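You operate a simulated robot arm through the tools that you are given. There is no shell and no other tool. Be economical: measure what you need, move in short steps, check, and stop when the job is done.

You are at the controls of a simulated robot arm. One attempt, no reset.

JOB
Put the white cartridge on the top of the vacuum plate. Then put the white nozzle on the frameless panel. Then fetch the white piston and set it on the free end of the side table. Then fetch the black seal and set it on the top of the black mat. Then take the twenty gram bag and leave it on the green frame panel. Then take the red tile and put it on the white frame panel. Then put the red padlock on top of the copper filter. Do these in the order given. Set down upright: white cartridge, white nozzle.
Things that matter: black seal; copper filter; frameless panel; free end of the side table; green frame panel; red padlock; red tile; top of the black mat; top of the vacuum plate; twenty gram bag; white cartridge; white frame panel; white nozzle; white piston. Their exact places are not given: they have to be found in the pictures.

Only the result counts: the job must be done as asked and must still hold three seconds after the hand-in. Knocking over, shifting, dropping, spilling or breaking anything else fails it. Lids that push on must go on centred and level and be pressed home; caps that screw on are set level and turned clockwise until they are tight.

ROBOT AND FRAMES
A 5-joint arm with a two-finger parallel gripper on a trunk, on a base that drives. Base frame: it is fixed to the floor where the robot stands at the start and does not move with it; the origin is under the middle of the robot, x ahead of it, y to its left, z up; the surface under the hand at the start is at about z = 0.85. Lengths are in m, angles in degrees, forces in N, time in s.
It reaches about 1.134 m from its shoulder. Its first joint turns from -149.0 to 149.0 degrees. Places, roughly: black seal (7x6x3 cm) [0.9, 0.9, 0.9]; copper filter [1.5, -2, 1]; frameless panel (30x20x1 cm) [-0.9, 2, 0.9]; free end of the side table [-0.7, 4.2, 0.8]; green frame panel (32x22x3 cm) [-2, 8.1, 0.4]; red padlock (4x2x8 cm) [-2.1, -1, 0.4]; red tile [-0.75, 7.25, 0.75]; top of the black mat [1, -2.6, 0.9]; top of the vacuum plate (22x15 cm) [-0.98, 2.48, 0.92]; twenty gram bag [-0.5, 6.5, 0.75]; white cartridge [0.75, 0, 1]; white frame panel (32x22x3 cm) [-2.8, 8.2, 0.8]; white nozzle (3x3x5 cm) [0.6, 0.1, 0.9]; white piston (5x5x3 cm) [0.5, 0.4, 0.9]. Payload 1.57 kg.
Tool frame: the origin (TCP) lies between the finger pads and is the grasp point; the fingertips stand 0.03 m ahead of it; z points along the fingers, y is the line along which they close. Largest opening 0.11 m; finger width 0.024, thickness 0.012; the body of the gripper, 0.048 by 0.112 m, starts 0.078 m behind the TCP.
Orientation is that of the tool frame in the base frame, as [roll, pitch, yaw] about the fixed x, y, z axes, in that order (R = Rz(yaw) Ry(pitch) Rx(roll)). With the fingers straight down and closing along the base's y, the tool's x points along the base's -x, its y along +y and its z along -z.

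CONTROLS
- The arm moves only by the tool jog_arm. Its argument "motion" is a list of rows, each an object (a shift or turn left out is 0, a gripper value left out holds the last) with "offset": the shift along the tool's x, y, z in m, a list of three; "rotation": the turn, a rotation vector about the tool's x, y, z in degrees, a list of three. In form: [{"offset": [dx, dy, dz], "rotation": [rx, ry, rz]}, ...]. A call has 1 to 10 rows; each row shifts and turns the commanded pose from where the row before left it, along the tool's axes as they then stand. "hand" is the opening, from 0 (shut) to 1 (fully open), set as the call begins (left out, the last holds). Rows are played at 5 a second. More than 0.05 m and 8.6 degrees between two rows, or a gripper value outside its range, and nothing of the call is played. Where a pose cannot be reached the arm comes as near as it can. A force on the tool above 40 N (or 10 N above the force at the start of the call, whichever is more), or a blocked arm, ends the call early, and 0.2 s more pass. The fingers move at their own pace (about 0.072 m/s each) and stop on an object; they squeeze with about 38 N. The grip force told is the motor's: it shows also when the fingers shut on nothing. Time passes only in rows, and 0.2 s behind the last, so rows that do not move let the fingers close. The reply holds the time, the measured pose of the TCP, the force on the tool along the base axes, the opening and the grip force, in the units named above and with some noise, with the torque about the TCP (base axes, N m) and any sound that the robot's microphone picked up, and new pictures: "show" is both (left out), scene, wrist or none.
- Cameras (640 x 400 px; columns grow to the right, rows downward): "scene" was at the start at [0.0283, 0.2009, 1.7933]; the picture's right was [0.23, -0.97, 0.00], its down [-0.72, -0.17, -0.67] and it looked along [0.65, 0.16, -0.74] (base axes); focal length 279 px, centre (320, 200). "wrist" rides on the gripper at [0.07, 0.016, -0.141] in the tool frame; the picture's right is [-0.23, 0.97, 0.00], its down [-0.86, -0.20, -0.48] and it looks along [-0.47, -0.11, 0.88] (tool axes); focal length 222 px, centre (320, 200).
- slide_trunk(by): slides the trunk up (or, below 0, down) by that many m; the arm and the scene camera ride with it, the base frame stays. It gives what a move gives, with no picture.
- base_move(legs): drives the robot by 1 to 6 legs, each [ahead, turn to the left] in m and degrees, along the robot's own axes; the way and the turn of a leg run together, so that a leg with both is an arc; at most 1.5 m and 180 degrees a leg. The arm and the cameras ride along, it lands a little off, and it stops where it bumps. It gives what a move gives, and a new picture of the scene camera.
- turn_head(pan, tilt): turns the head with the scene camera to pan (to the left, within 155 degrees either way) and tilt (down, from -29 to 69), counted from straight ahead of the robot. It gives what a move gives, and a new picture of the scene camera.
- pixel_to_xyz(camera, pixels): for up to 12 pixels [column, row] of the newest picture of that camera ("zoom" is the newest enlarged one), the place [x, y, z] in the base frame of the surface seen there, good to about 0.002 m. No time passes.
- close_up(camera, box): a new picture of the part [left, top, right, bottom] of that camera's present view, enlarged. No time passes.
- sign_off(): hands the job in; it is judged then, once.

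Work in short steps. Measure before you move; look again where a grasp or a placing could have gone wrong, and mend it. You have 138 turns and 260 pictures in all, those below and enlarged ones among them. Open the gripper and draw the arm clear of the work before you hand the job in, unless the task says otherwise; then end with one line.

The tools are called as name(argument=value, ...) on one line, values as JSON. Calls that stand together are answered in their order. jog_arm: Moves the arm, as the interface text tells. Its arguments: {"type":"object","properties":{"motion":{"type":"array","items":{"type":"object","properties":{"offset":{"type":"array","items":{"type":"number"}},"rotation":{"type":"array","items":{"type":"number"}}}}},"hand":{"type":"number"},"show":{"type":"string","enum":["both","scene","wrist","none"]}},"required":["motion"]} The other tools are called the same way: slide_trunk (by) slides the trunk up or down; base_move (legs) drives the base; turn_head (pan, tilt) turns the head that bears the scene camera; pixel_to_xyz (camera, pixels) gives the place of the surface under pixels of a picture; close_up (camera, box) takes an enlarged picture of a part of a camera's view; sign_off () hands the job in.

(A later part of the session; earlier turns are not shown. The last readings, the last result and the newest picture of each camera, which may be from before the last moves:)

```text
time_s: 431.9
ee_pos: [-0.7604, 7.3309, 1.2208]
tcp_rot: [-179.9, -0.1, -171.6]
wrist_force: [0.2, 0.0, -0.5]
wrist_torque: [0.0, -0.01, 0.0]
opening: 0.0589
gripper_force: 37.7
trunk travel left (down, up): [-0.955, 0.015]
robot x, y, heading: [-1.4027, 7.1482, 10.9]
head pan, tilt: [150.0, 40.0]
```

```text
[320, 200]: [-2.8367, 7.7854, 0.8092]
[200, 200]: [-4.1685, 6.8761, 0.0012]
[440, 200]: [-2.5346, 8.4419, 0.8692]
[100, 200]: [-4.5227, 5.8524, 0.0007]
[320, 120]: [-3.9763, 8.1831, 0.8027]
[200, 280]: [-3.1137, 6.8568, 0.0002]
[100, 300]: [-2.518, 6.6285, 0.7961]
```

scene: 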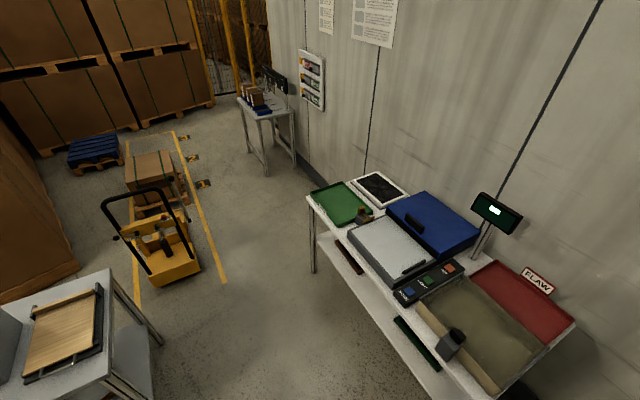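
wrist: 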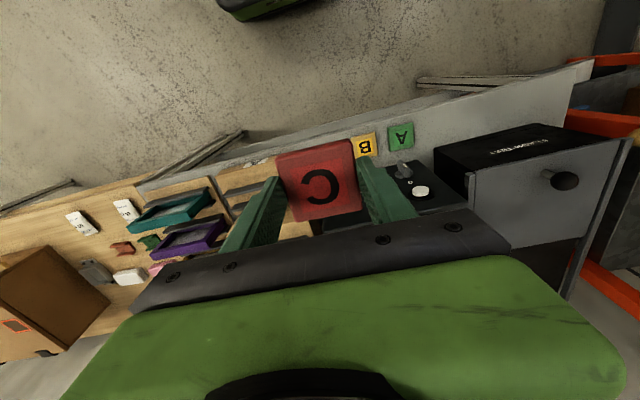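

Jack's nearest corner is (-3.11, 6.86); reversing to (-2.6, 7.28) is clear. I do so and turn to face the table.

base_move(legs=[[0, -17], [-1.21, 0], [0, 104]])

turn_head(pan=0, tilt=45)

```text
time_s: 443.3
ee_pos: [-2.7356, 7.9315, 1.2206]
tcp_rot: [-180.0, 0.0, -85.0]
wrist_force: [-0.7, 0.5, -1.3]
wrist_torque: [-0.04, 0.01, -0.02]
opening: 0.0588
gripper_force: 37.9
trunk travel left (down, up): [-0.955, 0.015]
robot x, y, heading: [-2.6402, 7.2725, 97.0]
head pan, tilt: [150.0, 40.0]
```

scene: 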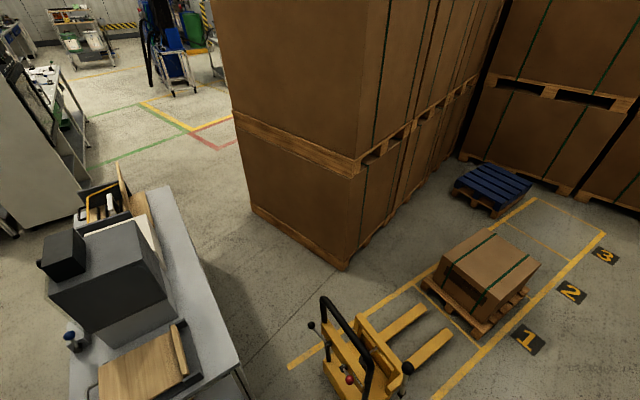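

```text
time_s: 445.6
ee_pos: [-2.7335, 7.9312, 1.2214]
tcp_rot: [-179.9, 0.0, -85.0]
wrist_force: [-0.5, 0.4, -0.7]
wrist_torque: [0.02, -0.01, 0.0]
opening: 0.0584
gripper_force: 37.3
trunk travel left (down, up): [-0.955, 0.015]
robot x, y, heading: [-2.6416, 7.2721, 96.8]
head pan, tilt: [0.0, 45.0]
```

scene: 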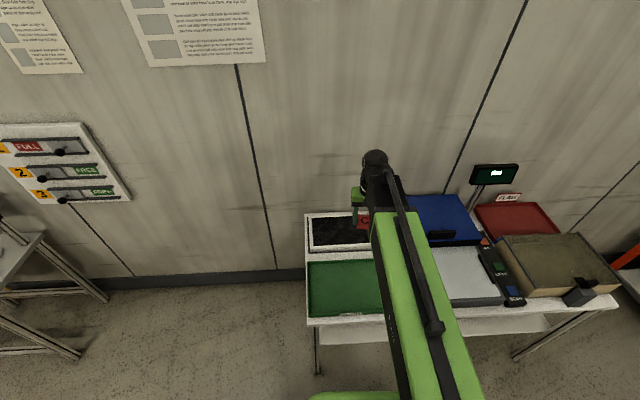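

I measure the white frame panel from here.

close_up(camera="scene", box=[295, 195, 405, 265])

pixel_to_xyz(camera="scene", pixels=[[313, 220], [313, 246], [335, 232], [365, 246], [350, 220], [308, 217], [308, 250], [435, 215], [395, 260]])

```text
5.71 times, centred on (350, 230) of scene
```

zoom: 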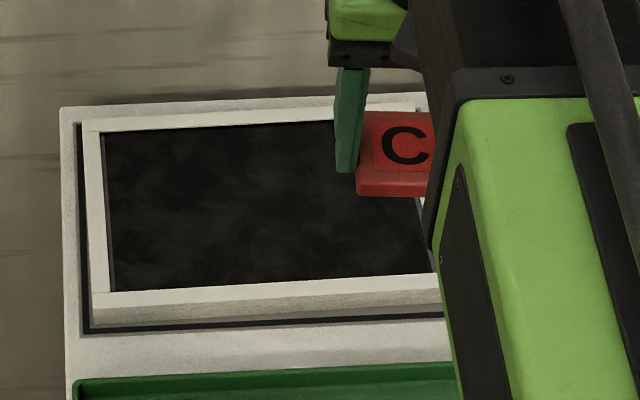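

```text
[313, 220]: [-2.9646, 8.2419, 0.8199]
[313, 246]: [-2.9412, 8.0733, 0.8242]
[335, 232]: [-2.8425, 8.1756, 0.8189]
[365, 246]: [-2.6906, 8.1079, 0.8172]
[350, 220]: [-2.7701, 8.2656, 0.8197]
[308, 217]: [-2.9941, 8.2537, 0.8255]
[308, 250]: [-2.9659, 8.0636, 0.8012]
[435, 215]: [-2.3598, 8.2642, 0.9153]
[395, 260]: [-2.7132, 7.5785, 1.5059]
```

Panel centre ≈ (-2.812, 8.178), glass z 0.8195; expected TCP z at contact 0.851. I extend over it and lower most of the way.

jog_arm(motion=[{"offset": [-0.0416, 0.009, 0]}, {"offset": [-0.0416, 0.009, 0]}, {"offset": [-0.0416, 0.009, 0]}, {"offset": [-0.0416, 0.009, 0]}, {"offset": [-0.0416, 0.009, 0]}, {"offset": [-0.0416, 0.009, 0]}, {"offset": [0, 0, 0]}], show="none")

slide_trunk(by=-0.34)

jog_arm(motion=[{"offset": [0, 0, 0]}], show="both")

```text
time_s: 447.2
ee_pos: [-2.8104, 8.1756, 1.2223]
tcp_rot: [-179.8, 0.1, -85.0]
wrist_force: [-0.1, -0.6, -1.3]
wrist_torque: [0.03, -0.01, 0.01]
opening: 0.0588
gripper_force: 38.1
trunk travel left (down, up): [-0.955, 0.015]
robot x, y, heading: [-2.637, 7.2749, 96.9]
head pan, tilt: [0.0, 45.0]
```

```text
time_s: 450.6
ee_pos: [-2.8102, 8.1777, 0.8807]
tcp_rot: [-179.9, -0.1, -85.0]
wrist_force: [-0.1, -0.1, -0.4]
wrist_torque: [-0.01, 0.03, 0.0]
opening: 0.0589
gripper_force: 37.9
trunk travel left (down, up): [-0.615, 0.355]
robot x, y, heading: [-2.6373, 7.2714, 96.8]
head pan, tilt: [0.0, 45.0]
```

```text
time_s: 451.0
ee_pos: [-2.8087, 8.1755, 0.8809]
tcp_rot: [-179.9, -0.1, -85.0]
wrist_force: [1.2, -0.3, -0.4]
wrist_torque: [-0.01, 0.0, 0.03]
opening: 0.0589
gripper_force: 38.2
trunk travel left (down, up): [-0.615, 0.355]
robot x, y, heading: [-2.641, 7.2709, 97.0]
head pan, tilt: [0.0, 45.0]
```

scene: 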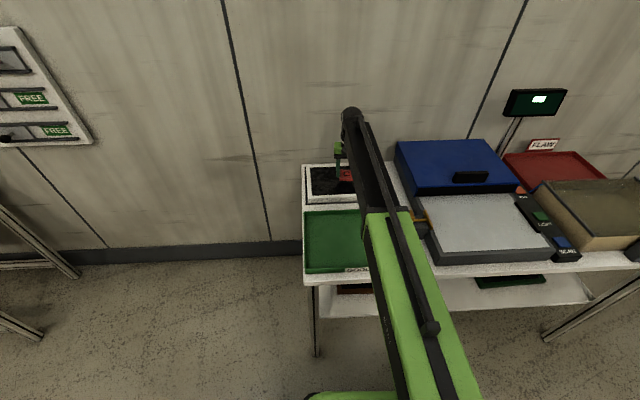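
wrist: 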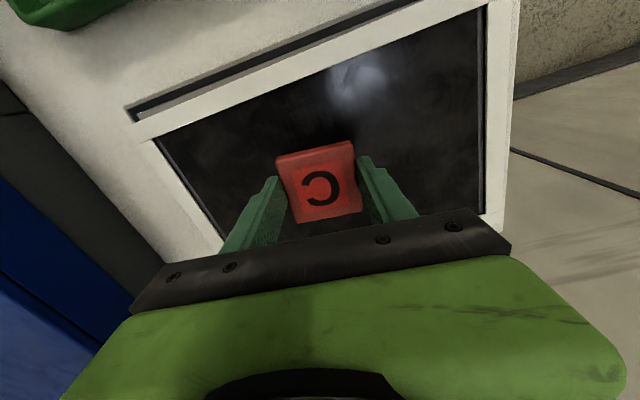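

Tile hangs over the glass. I lower to contact in steps.

slide_trunk(by=-0.026)

slide_trunk(by=-0.003)

slide_trunk(by=-0.0015)

```text
time_s: 451.7
ee_pos: [-2.8105, 8.1755, 0.8564]
tcp_rot: [-179.9, -0.1, -85.0]
wrist_force: [0.6, 0.5, -0.9]
wrist_torque: [0.0, -0.01, 0.02]
opening: 0.0589
gripper_force: 37.8
trunk travel left (down, up): [-0.589, 0.381]
robot x, y, heading: [-2.6395, 7.272, 96.9]
head pan, tilt: [0.0, 45.0]
```

```text
time_s: 452.2
ee_pos: [-2.8098, 8.1762, 0.852]
tcp_rot: [-179.9, -0.1, -85.0]
wrist_force: [0.4, 0.3, -0.6]
wrist_torque: [-0.02, -0.02, 0.01]
opening: 0.0588
gripper_force: 37.2
trunk travel left (down, up): [-0.586, 0.384]
robot x, y, heading: [-2.6422, 7.2691, 97.0]
head pan, tilt: [0.0, 45.0]
```

```text
time_s: 452.7
ee_pos: [-2.81, 8.1769, 0.8501]
tcp_rot: [-179.8, -0.1, -85.0]
wrist_force: [-0.9, -0.5, -1.4]
wrist_torque: [0.02, -0.04, 0.03]
opening: 0.0586
gripper_force: 38.1
trunk travel left (down, up): [-0.584, 0.386]
robot x, y, heading: [-2.641, 7.2715, 97.0]
head pan, tilt: [0.0, 45.0]
```

slide_trunk(by=-0.0015)

```text
time_s: 453.2
ee_pos: [-2.81, 8.1767, 0.8497]
tcp_rot: [-180.0, 0.0, -85.0]
wrist_force: [-1.3, 4.6, 14.6]
wrist_torque: [0.02, 0.08, -0.01]
opening: 0.0586
gripper_force: 37.7
trunk travel left (down, up): [-0.583, 0.387]
robot x, y, heading: [-2.6417, 7.2709, 96.7]
head pan, tilt: [0.0, 45.0]
```

Contact. I release, raise, retract and check.

jog_arm(motion=[{"offset": [0, 0, 0]}, {"offset": [0, 0, 0]}, {"offset": [0, 0, 0]}], hand=0.8, show="none")

slide_trunk(by=0.37)

jog_arm(motion=[{"offset": [0.05, 0, 0]}, {"offset": [0.05, 0, 0]}, {"offset": [0.05, 0, 0]}, {"offset": [0.05, 0, 0]}, {"offset": [0.05, 0, 0]}, {"offset": [0, 0, 0]}], show="scene")

close_up(camera="scene", box=[290, 195, 400, 265])

```text
time_s: 454.0
ee_pos: [-2.81, 8.1764, 0.8487]
tcp_rot: [-179.9, -0.1, -85.0]
wrist_force: [0.6, 0.1, -0.1]
wrist_torque: [0.0, 0.05, 0.01]
opening: 0.0878
gripper_force: 0.0
trunk travel left (down, up): [-0.583, 0.387]
robot x, y, heading: [-2.6409, 7.2732, 96.9]
head pan, tilt: [0.0, 45.0]
```

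```text
time_s: 457.6
ee_pos: [-2.8102, 8.1752, 1.2191]
tcp_rot: [-179.9, 0.0, -85.0]
wrist_force: [-0.4, -0.2, -0.6]
wrist_torque: [0.0, 0.02, 0.01]
opening: 0.0881
gripper_force: 0.0
trunk travel left (down, up): [-0.953, 0.017]
robot x, y, heading: [-2.6406, 7.2697, 96.8]
head pan, tilt: [0.0, 45.0]
```

```text
time_s: 459.0
ee_pos: [-2.788, 7.9286, 1.2192]
tcp_rot: [-179.9, -0.1, -85.0]
wrist_force: [1.1, 0.4, -0.1]
wrist_torque: [0.0, 0.01, 0.01]
opening: 0.0879
gripper_force: 0.0
trunk travel left (down, up): [-0.953, 0.017]
robot x, y, heading: [-2.6384, 7.2709, 97.0]
head pan, tilt: [0.0, 45.0]
```

scene: 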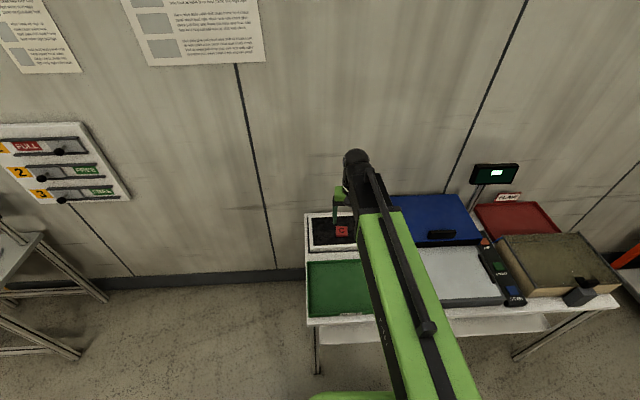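

```text
5.71 times, centred on (345, 230) of scene
```

zoom: 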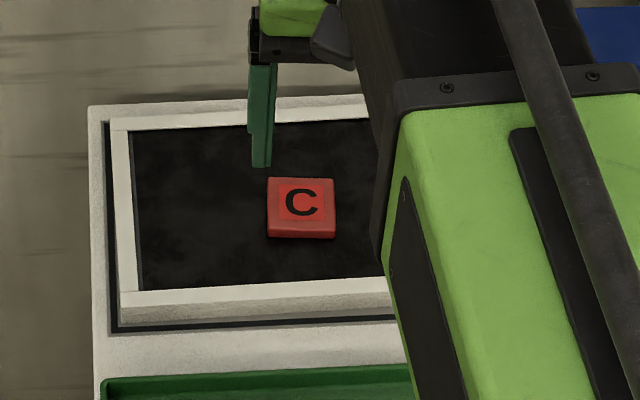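

Red tile rests on the white panel. Next the red padlock near (-2.1,-1,0.4): I drive back south by the known route.

base_move(legs=[[0, -109], [1.06, 0], [0, -74.9], [0.93, 0], [0.92, 0], [0, -32]])

```text
time_s: 482.8
ee_pos: [-1.799, 4.574, 1.2213]
tcp_rot: [-179.9, 0.1, 58.6]
wrist_force: [0.5, 0.7, -0.3]
wrist_torque: [-0.05, 0.0, -0.01]
opening: 0.0878
gripper_force: 0.0
trunk travel left (down, up): [-0.953, 0.017]
robot x, y, heading: [-1.5395, 5.1976, -119.4]
head pan, tilt: [0.0, 45.0]
```

scene: 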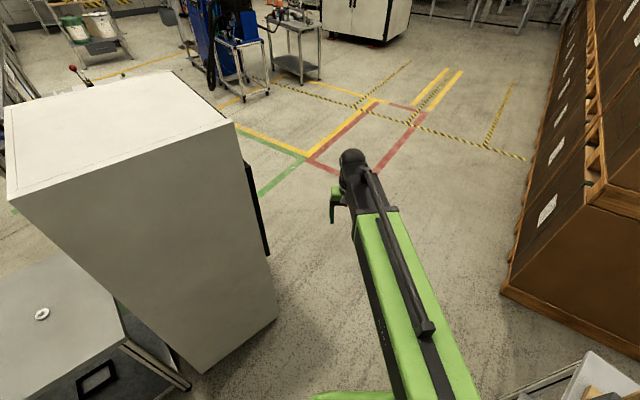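

I continue south past the cabinet and bonding table.

base_move(legs=[[1.03, 0], [0, 36.5], [1.05, 0], [1.05, 0], [1.05, 0], [0, 10]])

```text
time_s: 505.6
ee_pos: [-1.4005, 0.5385, 1.2207]
tcp_rot: [179.9, -0.1, 104.6]
wrist_force: [-0.5, 0.6, 0.5]
wrist_torque: [-0.01, -0.02, -0.04]
opening: 0.0876
gripper_force: 0.0
trunk travel left (down, up): [-0.953, 0.017]
robot x, y, heading: [-1.6676, 1.1585, -74.0]
head pan, tilt: [0.0, 45.0]
```

scene: 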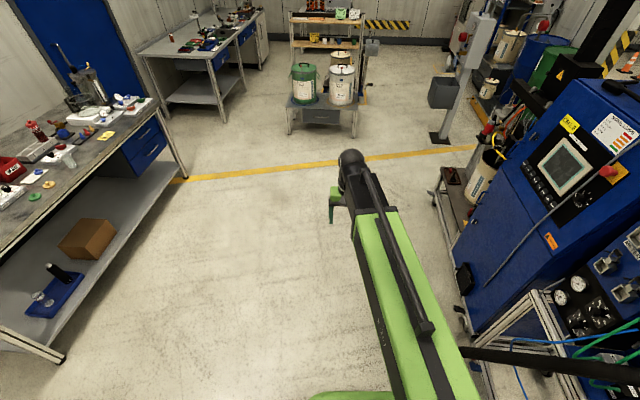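

I zoom on the cart with the white bucket at (460,185), where the padlock should be.

close_up(camera="scene", box=[420, 110, 540, 220])

pixel_to_xyz(camera="scene", pixels=[[447, 178], [435, 190], [455, 200], [480, 175], [453, 245], [460, 320], [470, 270]])

```text
3.64 times, centred on (480, 165) of scene
```

zoom: 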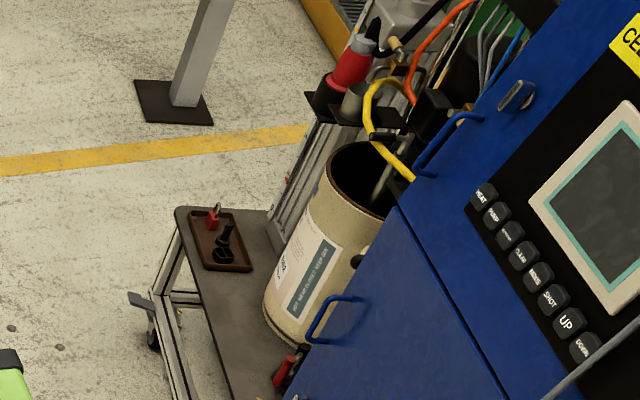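

```text
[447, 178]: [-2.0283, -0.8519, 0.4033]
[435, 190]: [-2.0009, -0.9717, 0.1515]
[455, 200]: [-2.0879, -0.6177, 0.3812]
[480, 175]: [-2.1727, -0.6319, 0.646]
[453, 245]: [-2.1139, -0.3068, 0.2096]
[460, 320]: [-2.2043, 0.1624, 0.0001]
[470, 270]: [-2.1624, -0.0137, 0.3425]
```

The red padlock stands in the brown tray at the cart's end, about (-2.05,-0.95). I drive to stand in front of it.

base_move(legs=[[0, -4.5], [1.05, 0], [1.05, 0], [0, -98]])

turn_head(pan=-5, tilt=55)

close_up(camera="scene", box=[240, 100, 400, 220])

```text
time_s: 520.6
ee_pos: [-1.8978, -1.0245, 1.22]
tcp_rot: [179.9, 0.0, 2.7]
wrist_force: [-0.2, 0.6, 0.9]
wrist_torque: [-0.07, 0.03, 0.04]
opening: 0.0881
gripper_force: 0.1
trunk travel left (down, up): [-0.953, 0.017]
robot x, y, heading: [-1.238, -0.8633, -175.4]
head pan, tilt: [0.0, 45.0]
```

scene: 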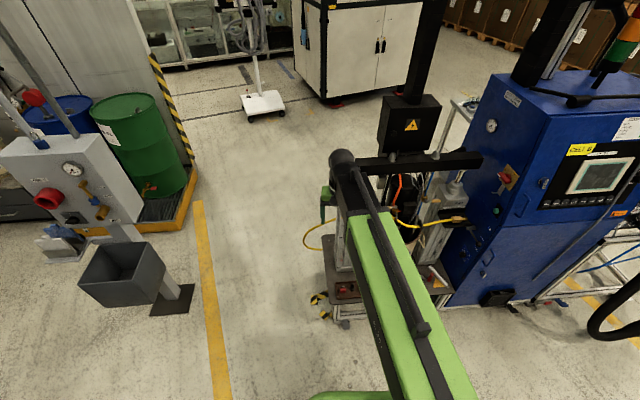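

```text
time_s: 521.3
ee_pos: [-1.8984, -1.0266, 1.2206]
tcp_rot: [-179.8, -0.1, 2.7]
wrist_force: [0.0, -0.3, -0.5]
wrist_torque: [-0.01, 0.01, -0.03]
opening: 0.0879
gripper_force: 0.0
trunk travel left (down, up): [-0.953, 0.017]
robot x, y, heading: [-1.2384, -0.864, -175.7]
head pan, tilt: [-5.0, 55.0]
```

scene: 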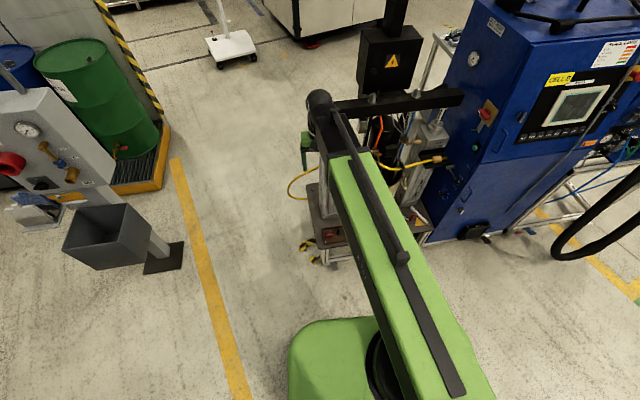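

```text
3.33 times, centred on (320, 160) of scene
```

zoom: 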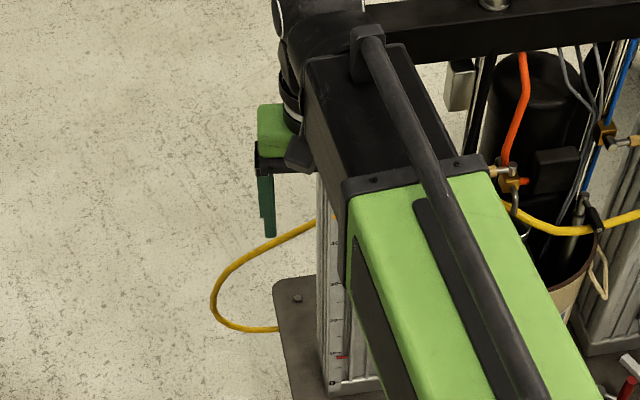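

I take the wrist view and measure the nearby frame (crossbeam, column).

jog_arm(motion=[{"offset": [0, 0, 0]}], show="wrist")

pixel_to_xyz(camera="scene", pixels=[[425, 100], [360, 105], [455, 95], [320, 215], [322, 245], [331, 237], [315, 235], [318, 190], [385, 45], [430, 150]])

```text
time_s: 521.7
ee_pos: [-1.899, -1.0259, 1.2189]
tcp_rot: [-179.8, -0.1, 2.9]
wrist_force: [-0.7, -0.3, -0.3]
wrist_torque: [-0.02, -0.01, 0.0]
opening: 0.0878
gripper_force: 0.0
trunk travel left (down, up): [-0.953, 0.017]
robot x, y, heading: [-1.2395, -0.864, -175.6]
head pan, tilt: [-5.0, 55.0]
```

wrist: 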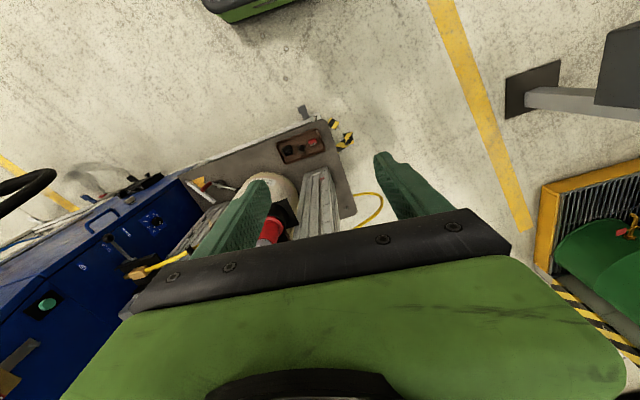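

```text
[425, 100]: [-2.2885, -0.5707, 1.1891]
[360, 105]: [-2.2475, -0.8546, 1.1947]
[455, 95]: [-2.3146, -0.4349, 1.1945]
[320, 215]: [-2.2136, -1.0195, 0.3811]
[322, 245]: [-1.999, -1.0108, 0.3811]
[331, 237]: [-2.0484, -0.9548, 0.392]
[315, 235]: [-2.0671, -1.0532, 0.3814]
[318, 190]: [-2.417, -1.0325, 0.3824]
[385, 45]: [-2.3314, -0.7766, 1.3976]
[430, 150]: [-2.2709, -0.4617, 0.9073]
```

I zoom the tray in the wrist picture and measure padlock and column.

close_up(camera="wrist", box=[260, 110, 360, 190])

pixel_to_xyz(camera="wrist", pixels=[[312, 143], [303, 146], [318, 142], [300, 200], [318, 175], [335, 215], [330, 170], [268, 228], [280, 150], [325, 155], [345, 210]])

```text
5.00 times, centred on (310, 150) of wrist
```

zoom: 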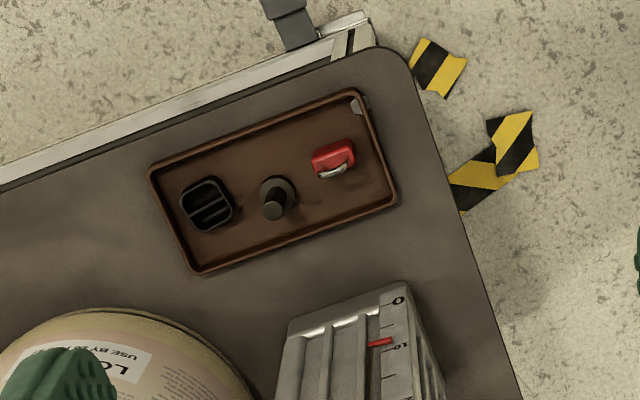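

```text
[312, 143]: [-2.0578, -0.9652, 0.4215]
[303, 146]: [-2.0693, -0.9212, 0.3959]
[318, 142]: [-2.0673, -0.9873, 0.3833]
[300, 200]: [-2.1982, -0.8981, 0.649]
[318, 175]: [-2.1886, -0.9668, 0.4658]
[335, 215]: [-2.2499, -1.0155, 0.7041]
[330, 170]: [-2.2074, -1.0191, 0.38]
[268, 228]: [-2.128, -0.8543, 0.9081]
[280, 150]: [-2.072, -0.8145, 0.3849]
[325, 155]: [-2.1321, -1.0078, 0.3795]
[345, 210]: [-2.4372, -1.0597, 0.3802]
```

I measure the padlock's top outline for orientation.

pixel_to_xyz(camera="zoom", pixels=[[316, 160], [350, 146], [318, 172], [352, 161], [333, 152], [335, 172], [320, 176], [348, 165], [300, 180], [362, 170], [375, 105], [190, 260]])

```text
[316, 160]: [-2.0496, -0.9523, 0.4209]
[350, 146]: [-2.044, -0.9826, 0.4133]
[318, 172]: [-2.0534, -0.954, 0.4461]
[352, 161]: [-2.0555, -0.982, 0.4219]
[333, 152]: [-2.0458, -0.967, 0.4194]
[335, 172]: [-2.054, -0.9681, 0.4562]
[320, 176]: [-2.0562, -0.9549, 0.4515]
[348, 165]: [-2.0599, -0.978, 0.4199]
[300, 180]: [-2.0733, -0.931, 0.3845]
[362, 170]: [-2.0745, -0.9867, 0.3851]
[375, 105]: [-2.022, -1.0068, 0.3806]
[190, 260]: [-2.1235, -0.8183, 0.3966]
```

Padlock centre (-2.053,-0.967), thickness axis heading 10.5°, body z 0.384–0.421. I move above, spin 82.4° and narrow the opening.

jog_arm(motion=[{"offset": [0, 0, 0], "rotation": [0, 0, 8.24]}, {"rotation": [0, 0, 8.24]}, {"rotation": [0, 0, 8.24]}, {"rotation": [0, 0, 8.24]}, {"rotation": [0, 0, 8.24]}, {"rotation": [0, 0, 8.24]}, {"rotation": [0, 0, 8.24]}, {"rotation": [0, 0, 8.24]}, {"rotation": [0, 0, 8.24]}, {"rotation": [0, 0, 8.24]}], hand=0.42, show="none")

```text
time_s: 523.9
ee_pos: [-1.8989, -1.0269, 1.2193]
tcp_rot: [-179.9, 0.0, -79.9]
wrist_force: [0.1, -0.9, 0.3]
wrist_torque: [0.05, 0.02, 0.0]
opening: 0.0459
gripper_force: 0.1
trunk travel left (down, up): [-0.953, 0.017]
robot x, y, heading: [-1.2391, -0.8605, -175.5]
head pan, tilt: [-5.0, 55.0]
```

jog_arm(motion=[{"offset": [-0.0214, 0.0353, 0]}, {"offset": [-0.0214, 0.0353, 0]}, {"offset": [-0.0214, 0.0353, 0]}, {"offset": [-0.0214, 0.0353, 0]}, {"offset": [0, 0, 0]}], show="none")

slide_trunk(by=-0.4)

jog_arm(motion=[{"offset": [0, 0, 0]}], show="both")

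```text
time_s: 525.1
ee_pos: [-2.0524, -0.9675, 1.2206]
tcp_rot: [-179.9, -0.1, -79.6]
wrist_force: [0.1, -0.6, -0.7]
wrist_torque: [-0.02, -0.01, -0.02]
opening: 0.046
gripper_force: 0.0
trunk travel left (down, up): [-0.953, 0.017]
robot x, y, heading: [-1.2428, -0.8639, -175.6]
head pan, tilt: [-5.0, 55.0]
```

```text
time_s: 529.0
ee_pos: [-2.0516, -0.9661, 0.8194]
tcp_rot: [-179.9, 0.0, -79.6]
wrist_force: [0.1, -0.1, 0.5]
wrist_torque: [-0.01, 0.03, 0.0]
opening: 0.0463
gripper_force: 0.1
trunk travel left (down, up): [-0.553, 0.417]
robot x, y, heading: [-1.2377, -0.8654, -175.5]
head pan, tilt: [-5.0, 55.0]
```

```text
time_s: 529.4
ee_pos: [-2.0527, -0.9666, 0.8198]
tcp_rot: [-179.9, 0.0, -79.6]
wrist_force: [-0.7, 0.5, -0.2]
wrist_torque: [-0.06, 0.02, -0.01]
opening: 0.0463
gripper_force: 0.1
trunk travel left (down, up): [-0.553, 0.417]
robot x, y, heading: [-1.237, -0.8609, -175.5]
head pan, tilt: [-5.0, 55.0]
```

scene: 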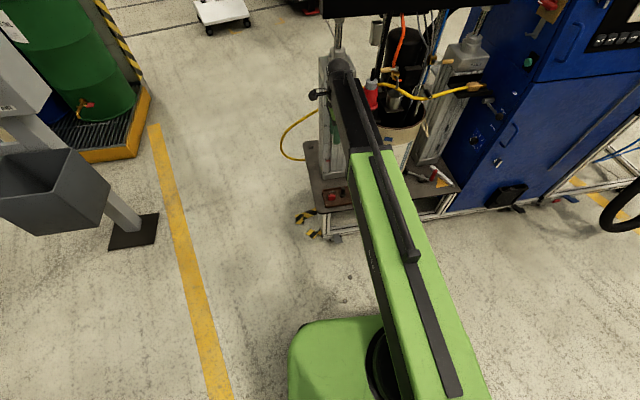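
wrist: 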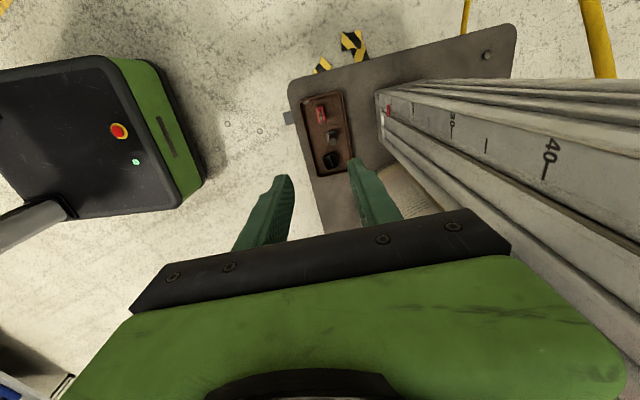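

Clear of the column. I lower another 0.3 and verify alignment.

slide_trunk(by=-0.3)

jog_arm(motion=[{"offset": [0, 0, 0]}], show="wrist")

close_up(camera="wrist", box=[270, 100, 370, 200])

```text
time_s: 532.4
ee_pos: [-2.0528, -0.9679, 0.5198]
tcp_rot: [-179.9, -0.1, -79.6]
wrist_force: [-0.4, -0.1, 0.3]
wrist_torque: [0.01, 0.03, 0.01]
opening: 0.0463
gripper_force: 0.0
trunk travel left (down, up): [-0.253, 0.717]
robot x, y, heading: [-1.2407, -0.8663, -175.4]
head pan, tilt: [-5.0, 55.0]
```

```text
time_s: 532.8
ee_pos: [-2.0532, -0.968, 0.5185]
tcp_rot: [-179.9, 0.0, -79.6]
wrist_force: [0.9, -1.1, -0.1]
wrist_torque: [0.03, -0.05, 0.02]
opening: 0.0461
gripper_force: 0.1
trunk travel left (down, up): [-0.253, 0.717]
robot x, y, heading: [-1.2396, -0.8648, -175.2]
head pan, tilt: [-5.0, 55.0]
```

wrist: 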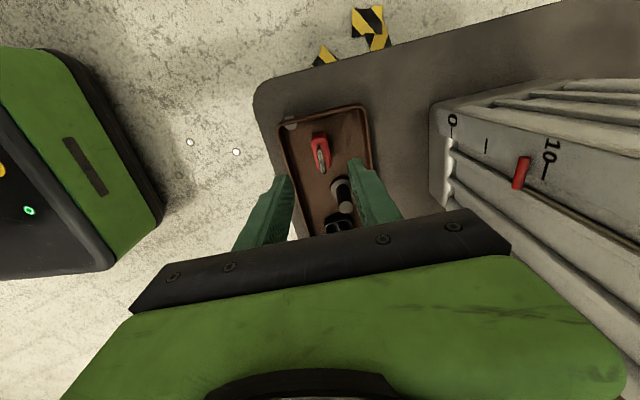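

```text
4.00 times, centred on (320, 150) of wrist
```

zoom: 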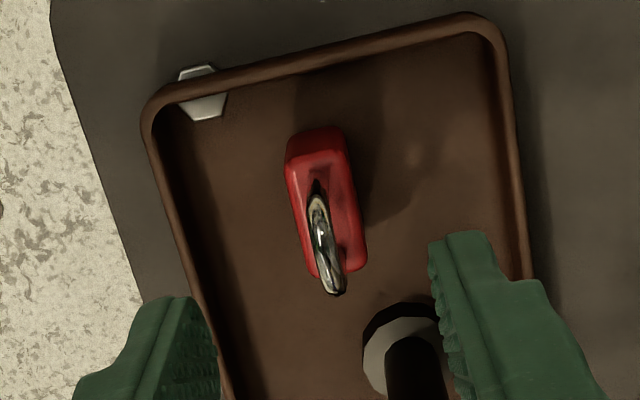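

pixel_to_xyz(camera="zoom", pixels=[[320, 150], [290, 170], [352, 170], [335, 220], [362, 230], [305, 230], [320, 210], [335, 280], [405, 330], [390, 300]])

```text
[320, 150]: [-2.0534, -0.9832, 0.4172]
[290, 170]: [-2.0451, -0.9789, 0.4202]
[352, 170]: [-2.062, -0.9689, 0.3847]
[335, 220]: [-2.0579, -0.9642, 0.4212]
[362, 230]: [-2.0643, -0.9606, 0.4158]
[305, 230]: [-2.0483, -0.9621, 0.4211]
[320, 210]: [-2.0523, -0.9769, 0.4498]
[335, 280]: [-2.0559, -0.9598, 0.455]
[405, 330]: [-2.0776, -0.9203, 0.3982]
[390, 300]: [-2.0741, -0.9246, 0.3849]
```

Well centred. I lower to TCP z ≈ 0.428 and close on the body.

slide_trunk(by=-0.0905)

jog_arm(motion=[{"offset": [0, 0, 0]}, {"offset": [0, 0, 0]}, {"offset": [0, 0, 0]}, {"offset": [0, 0, 0]}], hand=0, show="wrist")

```text
time_s: 534.0
ee_pos: [-2.0532, -0.9673, 0.4301]
tcp_rot: [-179.9, 0.0, -79.6]
wrist_force: [0.4, 0.8, -0.2]
wrist_torque: [-0.03, 0.0, 0.01]
opening: 0.0459
gripper_force: 0.0
trunk travel left (down, up): [-0.162, 0.808]
robot x, y, heading: [-1.243, -0.864, -175.4]
head pan, tilt: [-5.0, 55.0]
```

```text
time_s: 535.0
ee_pos: [-2.0506, -0.9681, 0.4301]
tcp_rot: [-179.8, 0.0, -79.6]
wrist_force: [0.0, -0.4, 0.8]
wrist_torque: [-0.02, 0.04, 0.03]
opening: 0.0173
gripper_force: 31.9
trunk travel left (down, up): [-0.162, 0.808]
robot x, y, heading: [-1.2413, -0.8637, -175.4]
head pan, tilt: [-5.0, 55.0]
```

wrist: 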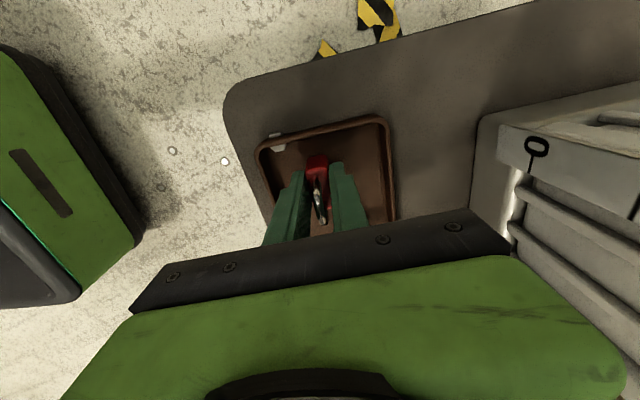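

Gripped (17.3 mm). I lift clear, retract from the column, and raise fully.

slide_trunk(by=0.35)

jog_arm(motion=[{"offset": [0, -0.05, 0]}, {"offset": [0, -0.05, 0]}, {"offset": [0, -0.05, 0]}, {"offset": [0, 0, 0]}], show="wrist")

slide_trunk(by=0.4)

```text
time_s: 538.4
ee_pos: [-2.0524, -0.9682, 0.7802]
tcp_rot: [-180.0, 0.0, -79.5]
wrist_force: [0.1, -0.6, -0.5]
wrist_torque: [0.0, 0.02, 0.0]
opening: 0.017
gripper_force: 32.4
trunk travel left (down, up): [-0.512, 0.458]
robot x, y, heading: [-1.2419, -0.8662, -175.1]
head pan, tilt: [-5.0, 55.0]
```

```text
time_s: 539.4
ee_pos: [-1.9053, -0.942, 0.7796]
tcp_rot: [179.9, 0.0, -79.7]
wrist_force: [0.4, 0.1, -0.2]
wrist_torque: [-0.02, 0.01, 0.0]
opening: 0.0173
gripper_force: 32.0
trunk travel left (down, up): [-0.512, 0.458]
robot x, y, heading: [-1.2395, -0.867, -175.3]
head pan, tilt: [-5.0, 55.0]
```

wrist: 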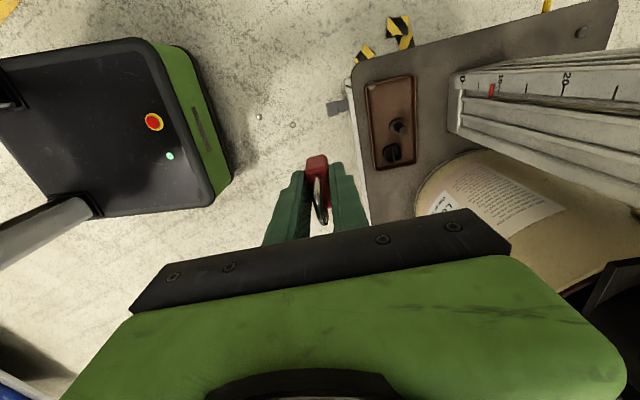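

```text
time_s: 543.3
ee_pos: [-1.906, -0.9418, 1.1786]
tcp_rot: [-180.0, 0.0, -79.6]
wrist_force: [-0.1, 0.3, -1.3]
wrist_torque: [0.0, 0.0, 0.01]
opening: 0.017
gripper_force: 31.9
trunk travel left (down, up): [-0.912, 0.058]
robot x, y, heading: [-1.2386, -0.8655, -175.3]
head pan, tilt: [-5.0, 55.0]
```

I reverse along the line y≈-0.87→-1.29 (heading 170°) into the gap by the second bench's end, so the arm stays clear of the wall.

base_move(legs=[[0, -15.1], [-0.8, 0], [-0.78, 0], [-0.4, 0]])

turn_head(pan=120, tilt=40)

```text
time_s: 554.3
ee_pos: [0.044, -1.1278, 1.1809]
tcp_rot: [-179.9, 0.1, -94.2]
wrist_force: [0.3, 1.0, -1.0]
wrist_torque: [-0.02, 0.05, 0.02]
opening: 0.0171
gripper_force: 32.6
trunk travel left (down, up): [-0.912, 0.058]
robot x, y, heading: [0.7075, -1.2166, 169.6]
head pan, tilt: [-5.0, 55.0]
```

scene: 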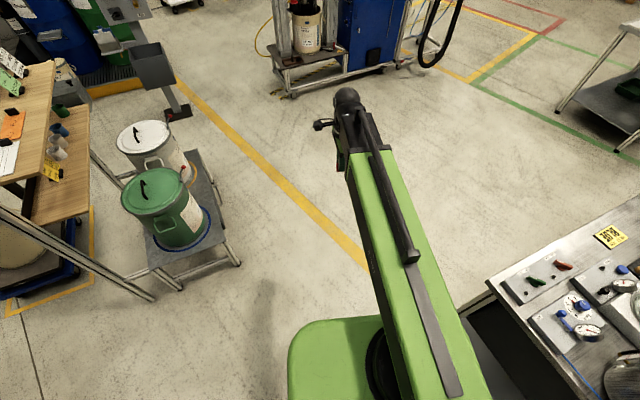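

```text
time_s: 556.4
ee_pos: [0.0434, -1.1269, 1.1794]
tcp_rot: [-180.0, 0.0, -94.1]
wrist_force: [0.3, -0.3, -0.6]
wrist_torque: [0.0, -0.04, 0.02]
opening: 0.0169
gripper_force: 32.4
trunk travel left (down, up): [-0.912, 0.058]
robot x, y, heading: [0.7014, -1.2113, 169.5]
head pan, tilt: [120.0, 40.0]
```

scene: 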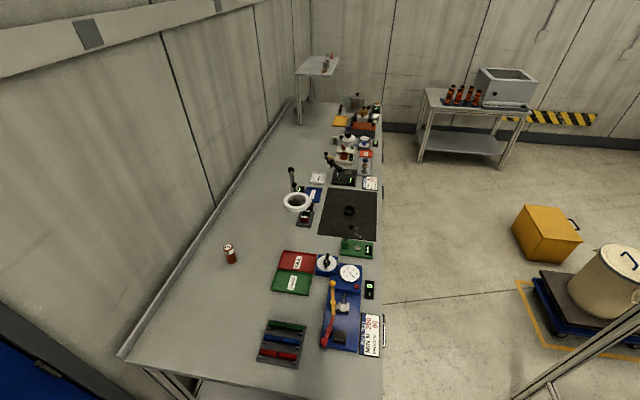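

I reverse the last 0.35 m, then turn left so the arm faces the filter.

base_move(legs=[[-0.35, 0], [0, 124]])

turn_head(pan=15, tilt=52)

close_up(camera="scene", box=[240, 120, 440, 260])

```text
time_s: 563.8
ee_pos: [1.3403, -1.8887, 1.1791]
tcp_rot: [-179.8, 0.1, 28.3]
wrist_force: [-0.1, -0.8, -0.9]
wrist_torque: [0.03, 0.02, -0.02]
opening: 0.017
gripper_force: 32.3
trunk travel left (down, up): [-0.912, 0.058]
robot x, y, heading: [1.1065, -1.2603, -68.0]
head pan, tilt: [120.0, 40.0]
```

scene: 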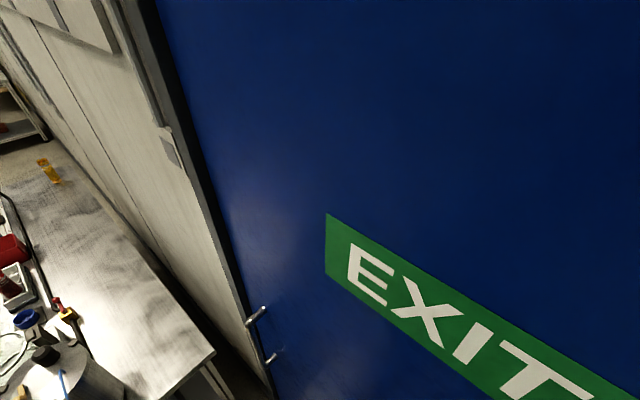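

```text
time_s: 565.6
ee_pos: [1.3381, -1.8872, 1.1787]
tcp_rot: [-180.0, 0.0, 28.4]
wrist_force: [-0.3, -0.3, -0.5]
wrist_torque: [-0.02, -0.02, 0.01]
opening: 0.017
gripper_force: 32.2
trunk travel left (down, up): [-0.912, 0.058]
robot x, y, heading: [1.1054, -1.2587, -67.8]
head pan, tilt: [15.0, 52.0]
```

scene: 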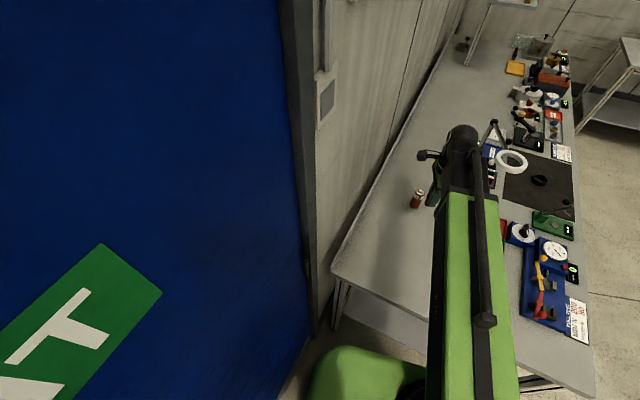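

```text
2.86 times, centred on (340, 190) of scene
```

zoom: 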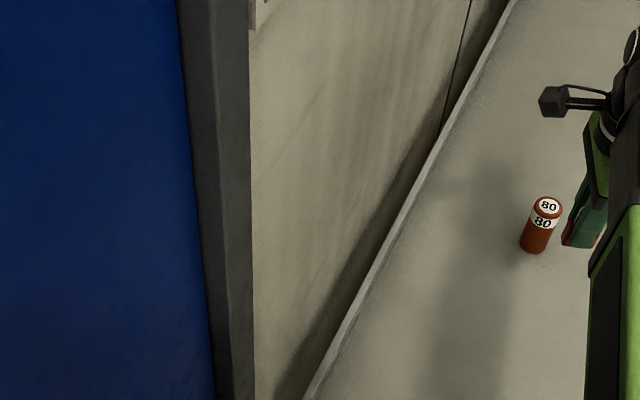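

I zoom on the filter for an exact top centre.

close_up(camera="scene", box=[400, 180, 440, 216])

jog_arm(motion=[{"offset": [0, 0, 0]}], show="wrist")

```text
11.11 times, centred on (420, 198) of scene
```

zoom: 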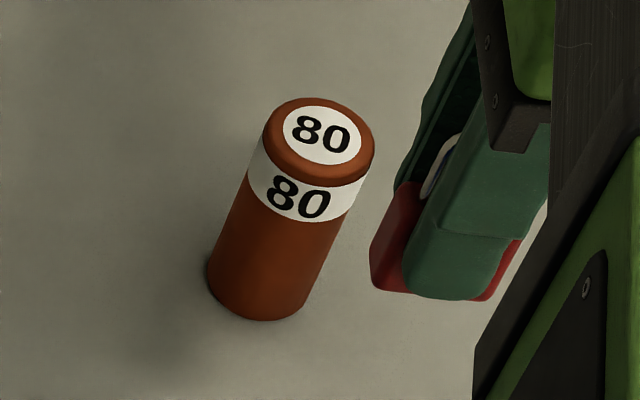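

```text
time_s: 566.0
ee_pos: [1.3389, -1.8866, 1.1789]
tcp_rot: [-179.9, 0.1, 28.4]
wrist_force: [0.6, -0.1, -1.3]
wrist_torque: [0.01, -0.05, 0.0]
opening: 0.0172
gripper_force: 32.2
trunk travel left (down, up): [-0.912, 0.058]
robot x, y, heading: [1.1031, -1.2619, -68.2]
head pan, tilt: [15.0, 52.0]
```

wrist: 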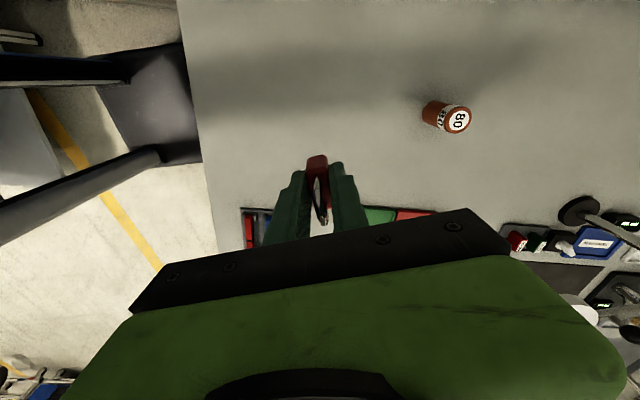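

pixel_to_xyz(camera="zoom", pixels=[[320, 136], [278, 120], [362, 140], [320, 104], [315, 170], [344, 110], [295, 155], [380, 280], [375, 260], [492, 295]])

close_up(camera="wrist", box=[410, 90, 490, 145])

```text
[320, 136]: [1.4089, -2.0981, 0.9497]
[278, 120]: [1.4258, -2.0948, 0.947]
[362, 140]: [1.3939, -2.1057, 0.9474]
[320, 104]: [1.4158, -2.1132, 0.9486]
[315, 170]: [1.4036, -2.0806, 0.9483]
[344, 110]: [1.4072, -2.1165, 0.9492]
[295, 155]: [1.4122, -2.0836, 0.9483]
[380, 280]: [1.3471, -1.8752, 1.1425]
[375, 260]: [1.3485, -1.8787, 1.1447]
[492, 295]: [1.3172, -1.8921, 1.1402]
```

```text
7.27 times, centred on (450, 118) of wrist
```

zoom: 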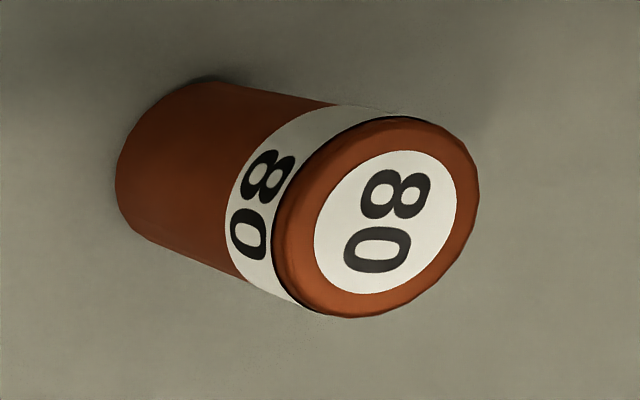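

Filter top centre (1.409,-2.099), z 0.949. I move above and lower to ~15 mm above contact.

jog_arm(motion=[{"offset": [-0.0078, 0.044, 0]}, {"offset": [-0.0078, 0.044, 0]}, {"offset": [-0.0078, 0.044, 0]}, {"offset": [-0.0078, 0.044, 0]}, {"offset": [-0.0078, 0.044, 0]}, {"offset": [0, 0, 0]}], show="none")

slide_trunk(by=-0.168)

jog_arm(motion=[{"offset": [0, 0, 0]}], show="both")

close_up(camera="wrist", box=[270, 120, 370, 230])

```text
time_s: 567.4
ee_pos: [1.4083, -2.0982, 1.1793]
tcp_rot: [-179.9, -0.1, 28.4]
wrist_force: [-0.5, 0.0, -0.7]
wrist_torque: [-0.01, -0.04, 0.0]
opening: 0.0175
gripper_force: 32.1
trunk travel left (down, up): [-0.912, 0.058]
robot x, y, heading: [1.1006, -1.2603, -67.9]
head pan, tilt: [15.0, 52.0]
```

```text
time_s: 569.3
ee_pos: [1.41, -2.0997, 1.0112]
tcp_rot: [-180.0, 0.0, 28.5]
wrist_force: [0.2, -0.2, -1.8]
wrist_torque: [0.0, -0.01, -0.02]
opening: 0.017
gripper_force: 31.7
trunk travel left (down, up): [-0.744, 0.226]
robot x, y, heading: [1.1067, -1.2588, -67.7]
head pan, tilt: [15.0, 52.0]
```

```text
time_s: 569.7
ee_pos: [1.4097, -2.0982, 1.0111]
tcp_rot: [-179.9, -0.1, 28.4]
wrist_force: [0.0, 0.0, -0.6]
wrist_torque: [0.04, 0.0, 0.0]
opening: 0.0169
gripper_force: 32.3
trunk travel left (down, up): [-0.744, 0.226]
robot x, y, heading: [1.0999, -1.2611, -67.7]
head pan, tilt: [15.0, 52.0]
```

scene: 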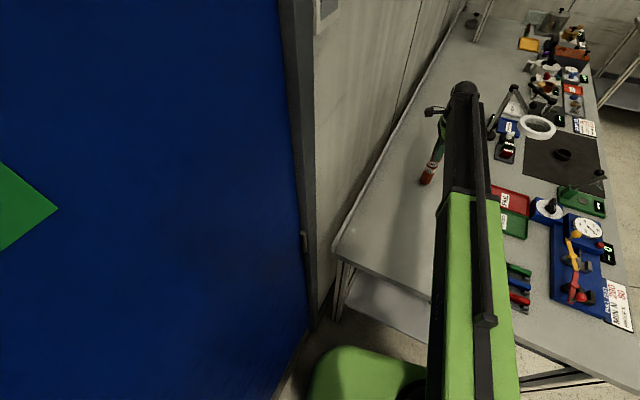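
wrist: 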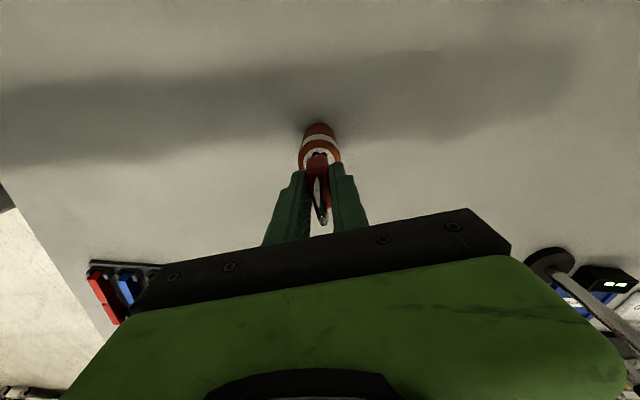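

```text
3.64 times, centred on (320, 175) of wrist
```

zoom: 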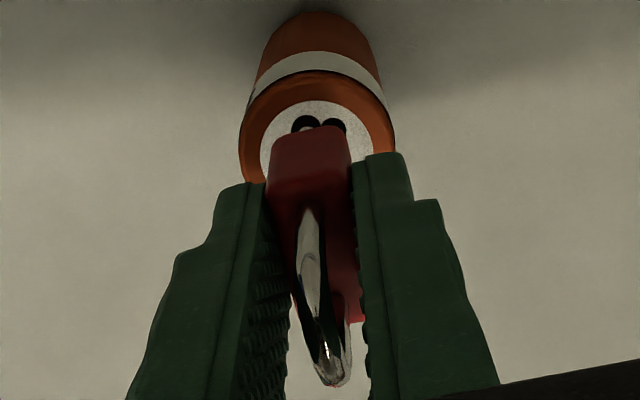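

I check from the scene camera too.

close_up(camera="scene", box=[405, 135, 455, 190])

slide_trunk(by=-0.011)

slide_trunk(by=-0.003)

```text
7.27 times, centred on (430, 162) of scene
```

zoom: 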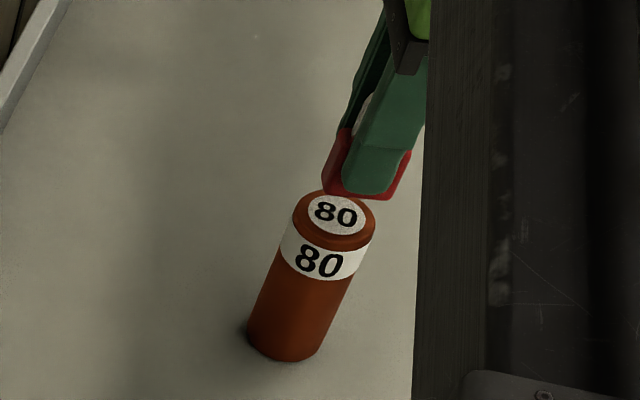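

```text
time_s: 570.3
ee_pos: [1.4093, -2.0986, 1.0001]
tcp_rot: [-179.9, 0.0, 28.5]
wrist_force: [-0.7, 0.2, -0.3]
wrist_torque: [-0.02, -0.01, 0.01]
opening: 0.0171
gripper_force: 32.7
trunk travel left (down, up): [-0.733, 0.237]
robot x, y, heading: [1.1034, -1.2616, -68.0]
head pan, tilt: [15.0, 52.0]
```

```text
time_s: 570.8
ee_pos: [1.408, -2.0993, 0.9971]
tcp_rot: [-179.9, 0.0, 28.4]
wrist_force: [0.0, 0.7, -1.5]
wrist_torque: [0.0, 0.03, -0.02]
opening: 0.0172
gripper_force: 31.9
trunk travel left (down, up): [-0.73, 0.24]
robot x, y, heading: [1.1045, -1.2613, -67.7]
head pan, tilt: [15.0, 52.0]
```

The scene view suggests a possible offset along the padlock's width; I measure it at the present height.

close_up(camera="scene", box=[410, 140, 450, 180])

```text
10.00 times, centred on (430, 160) of scene
5 turns are left
```

zoom: 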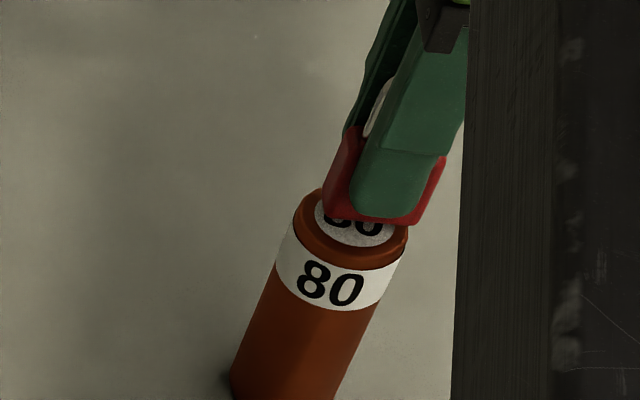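

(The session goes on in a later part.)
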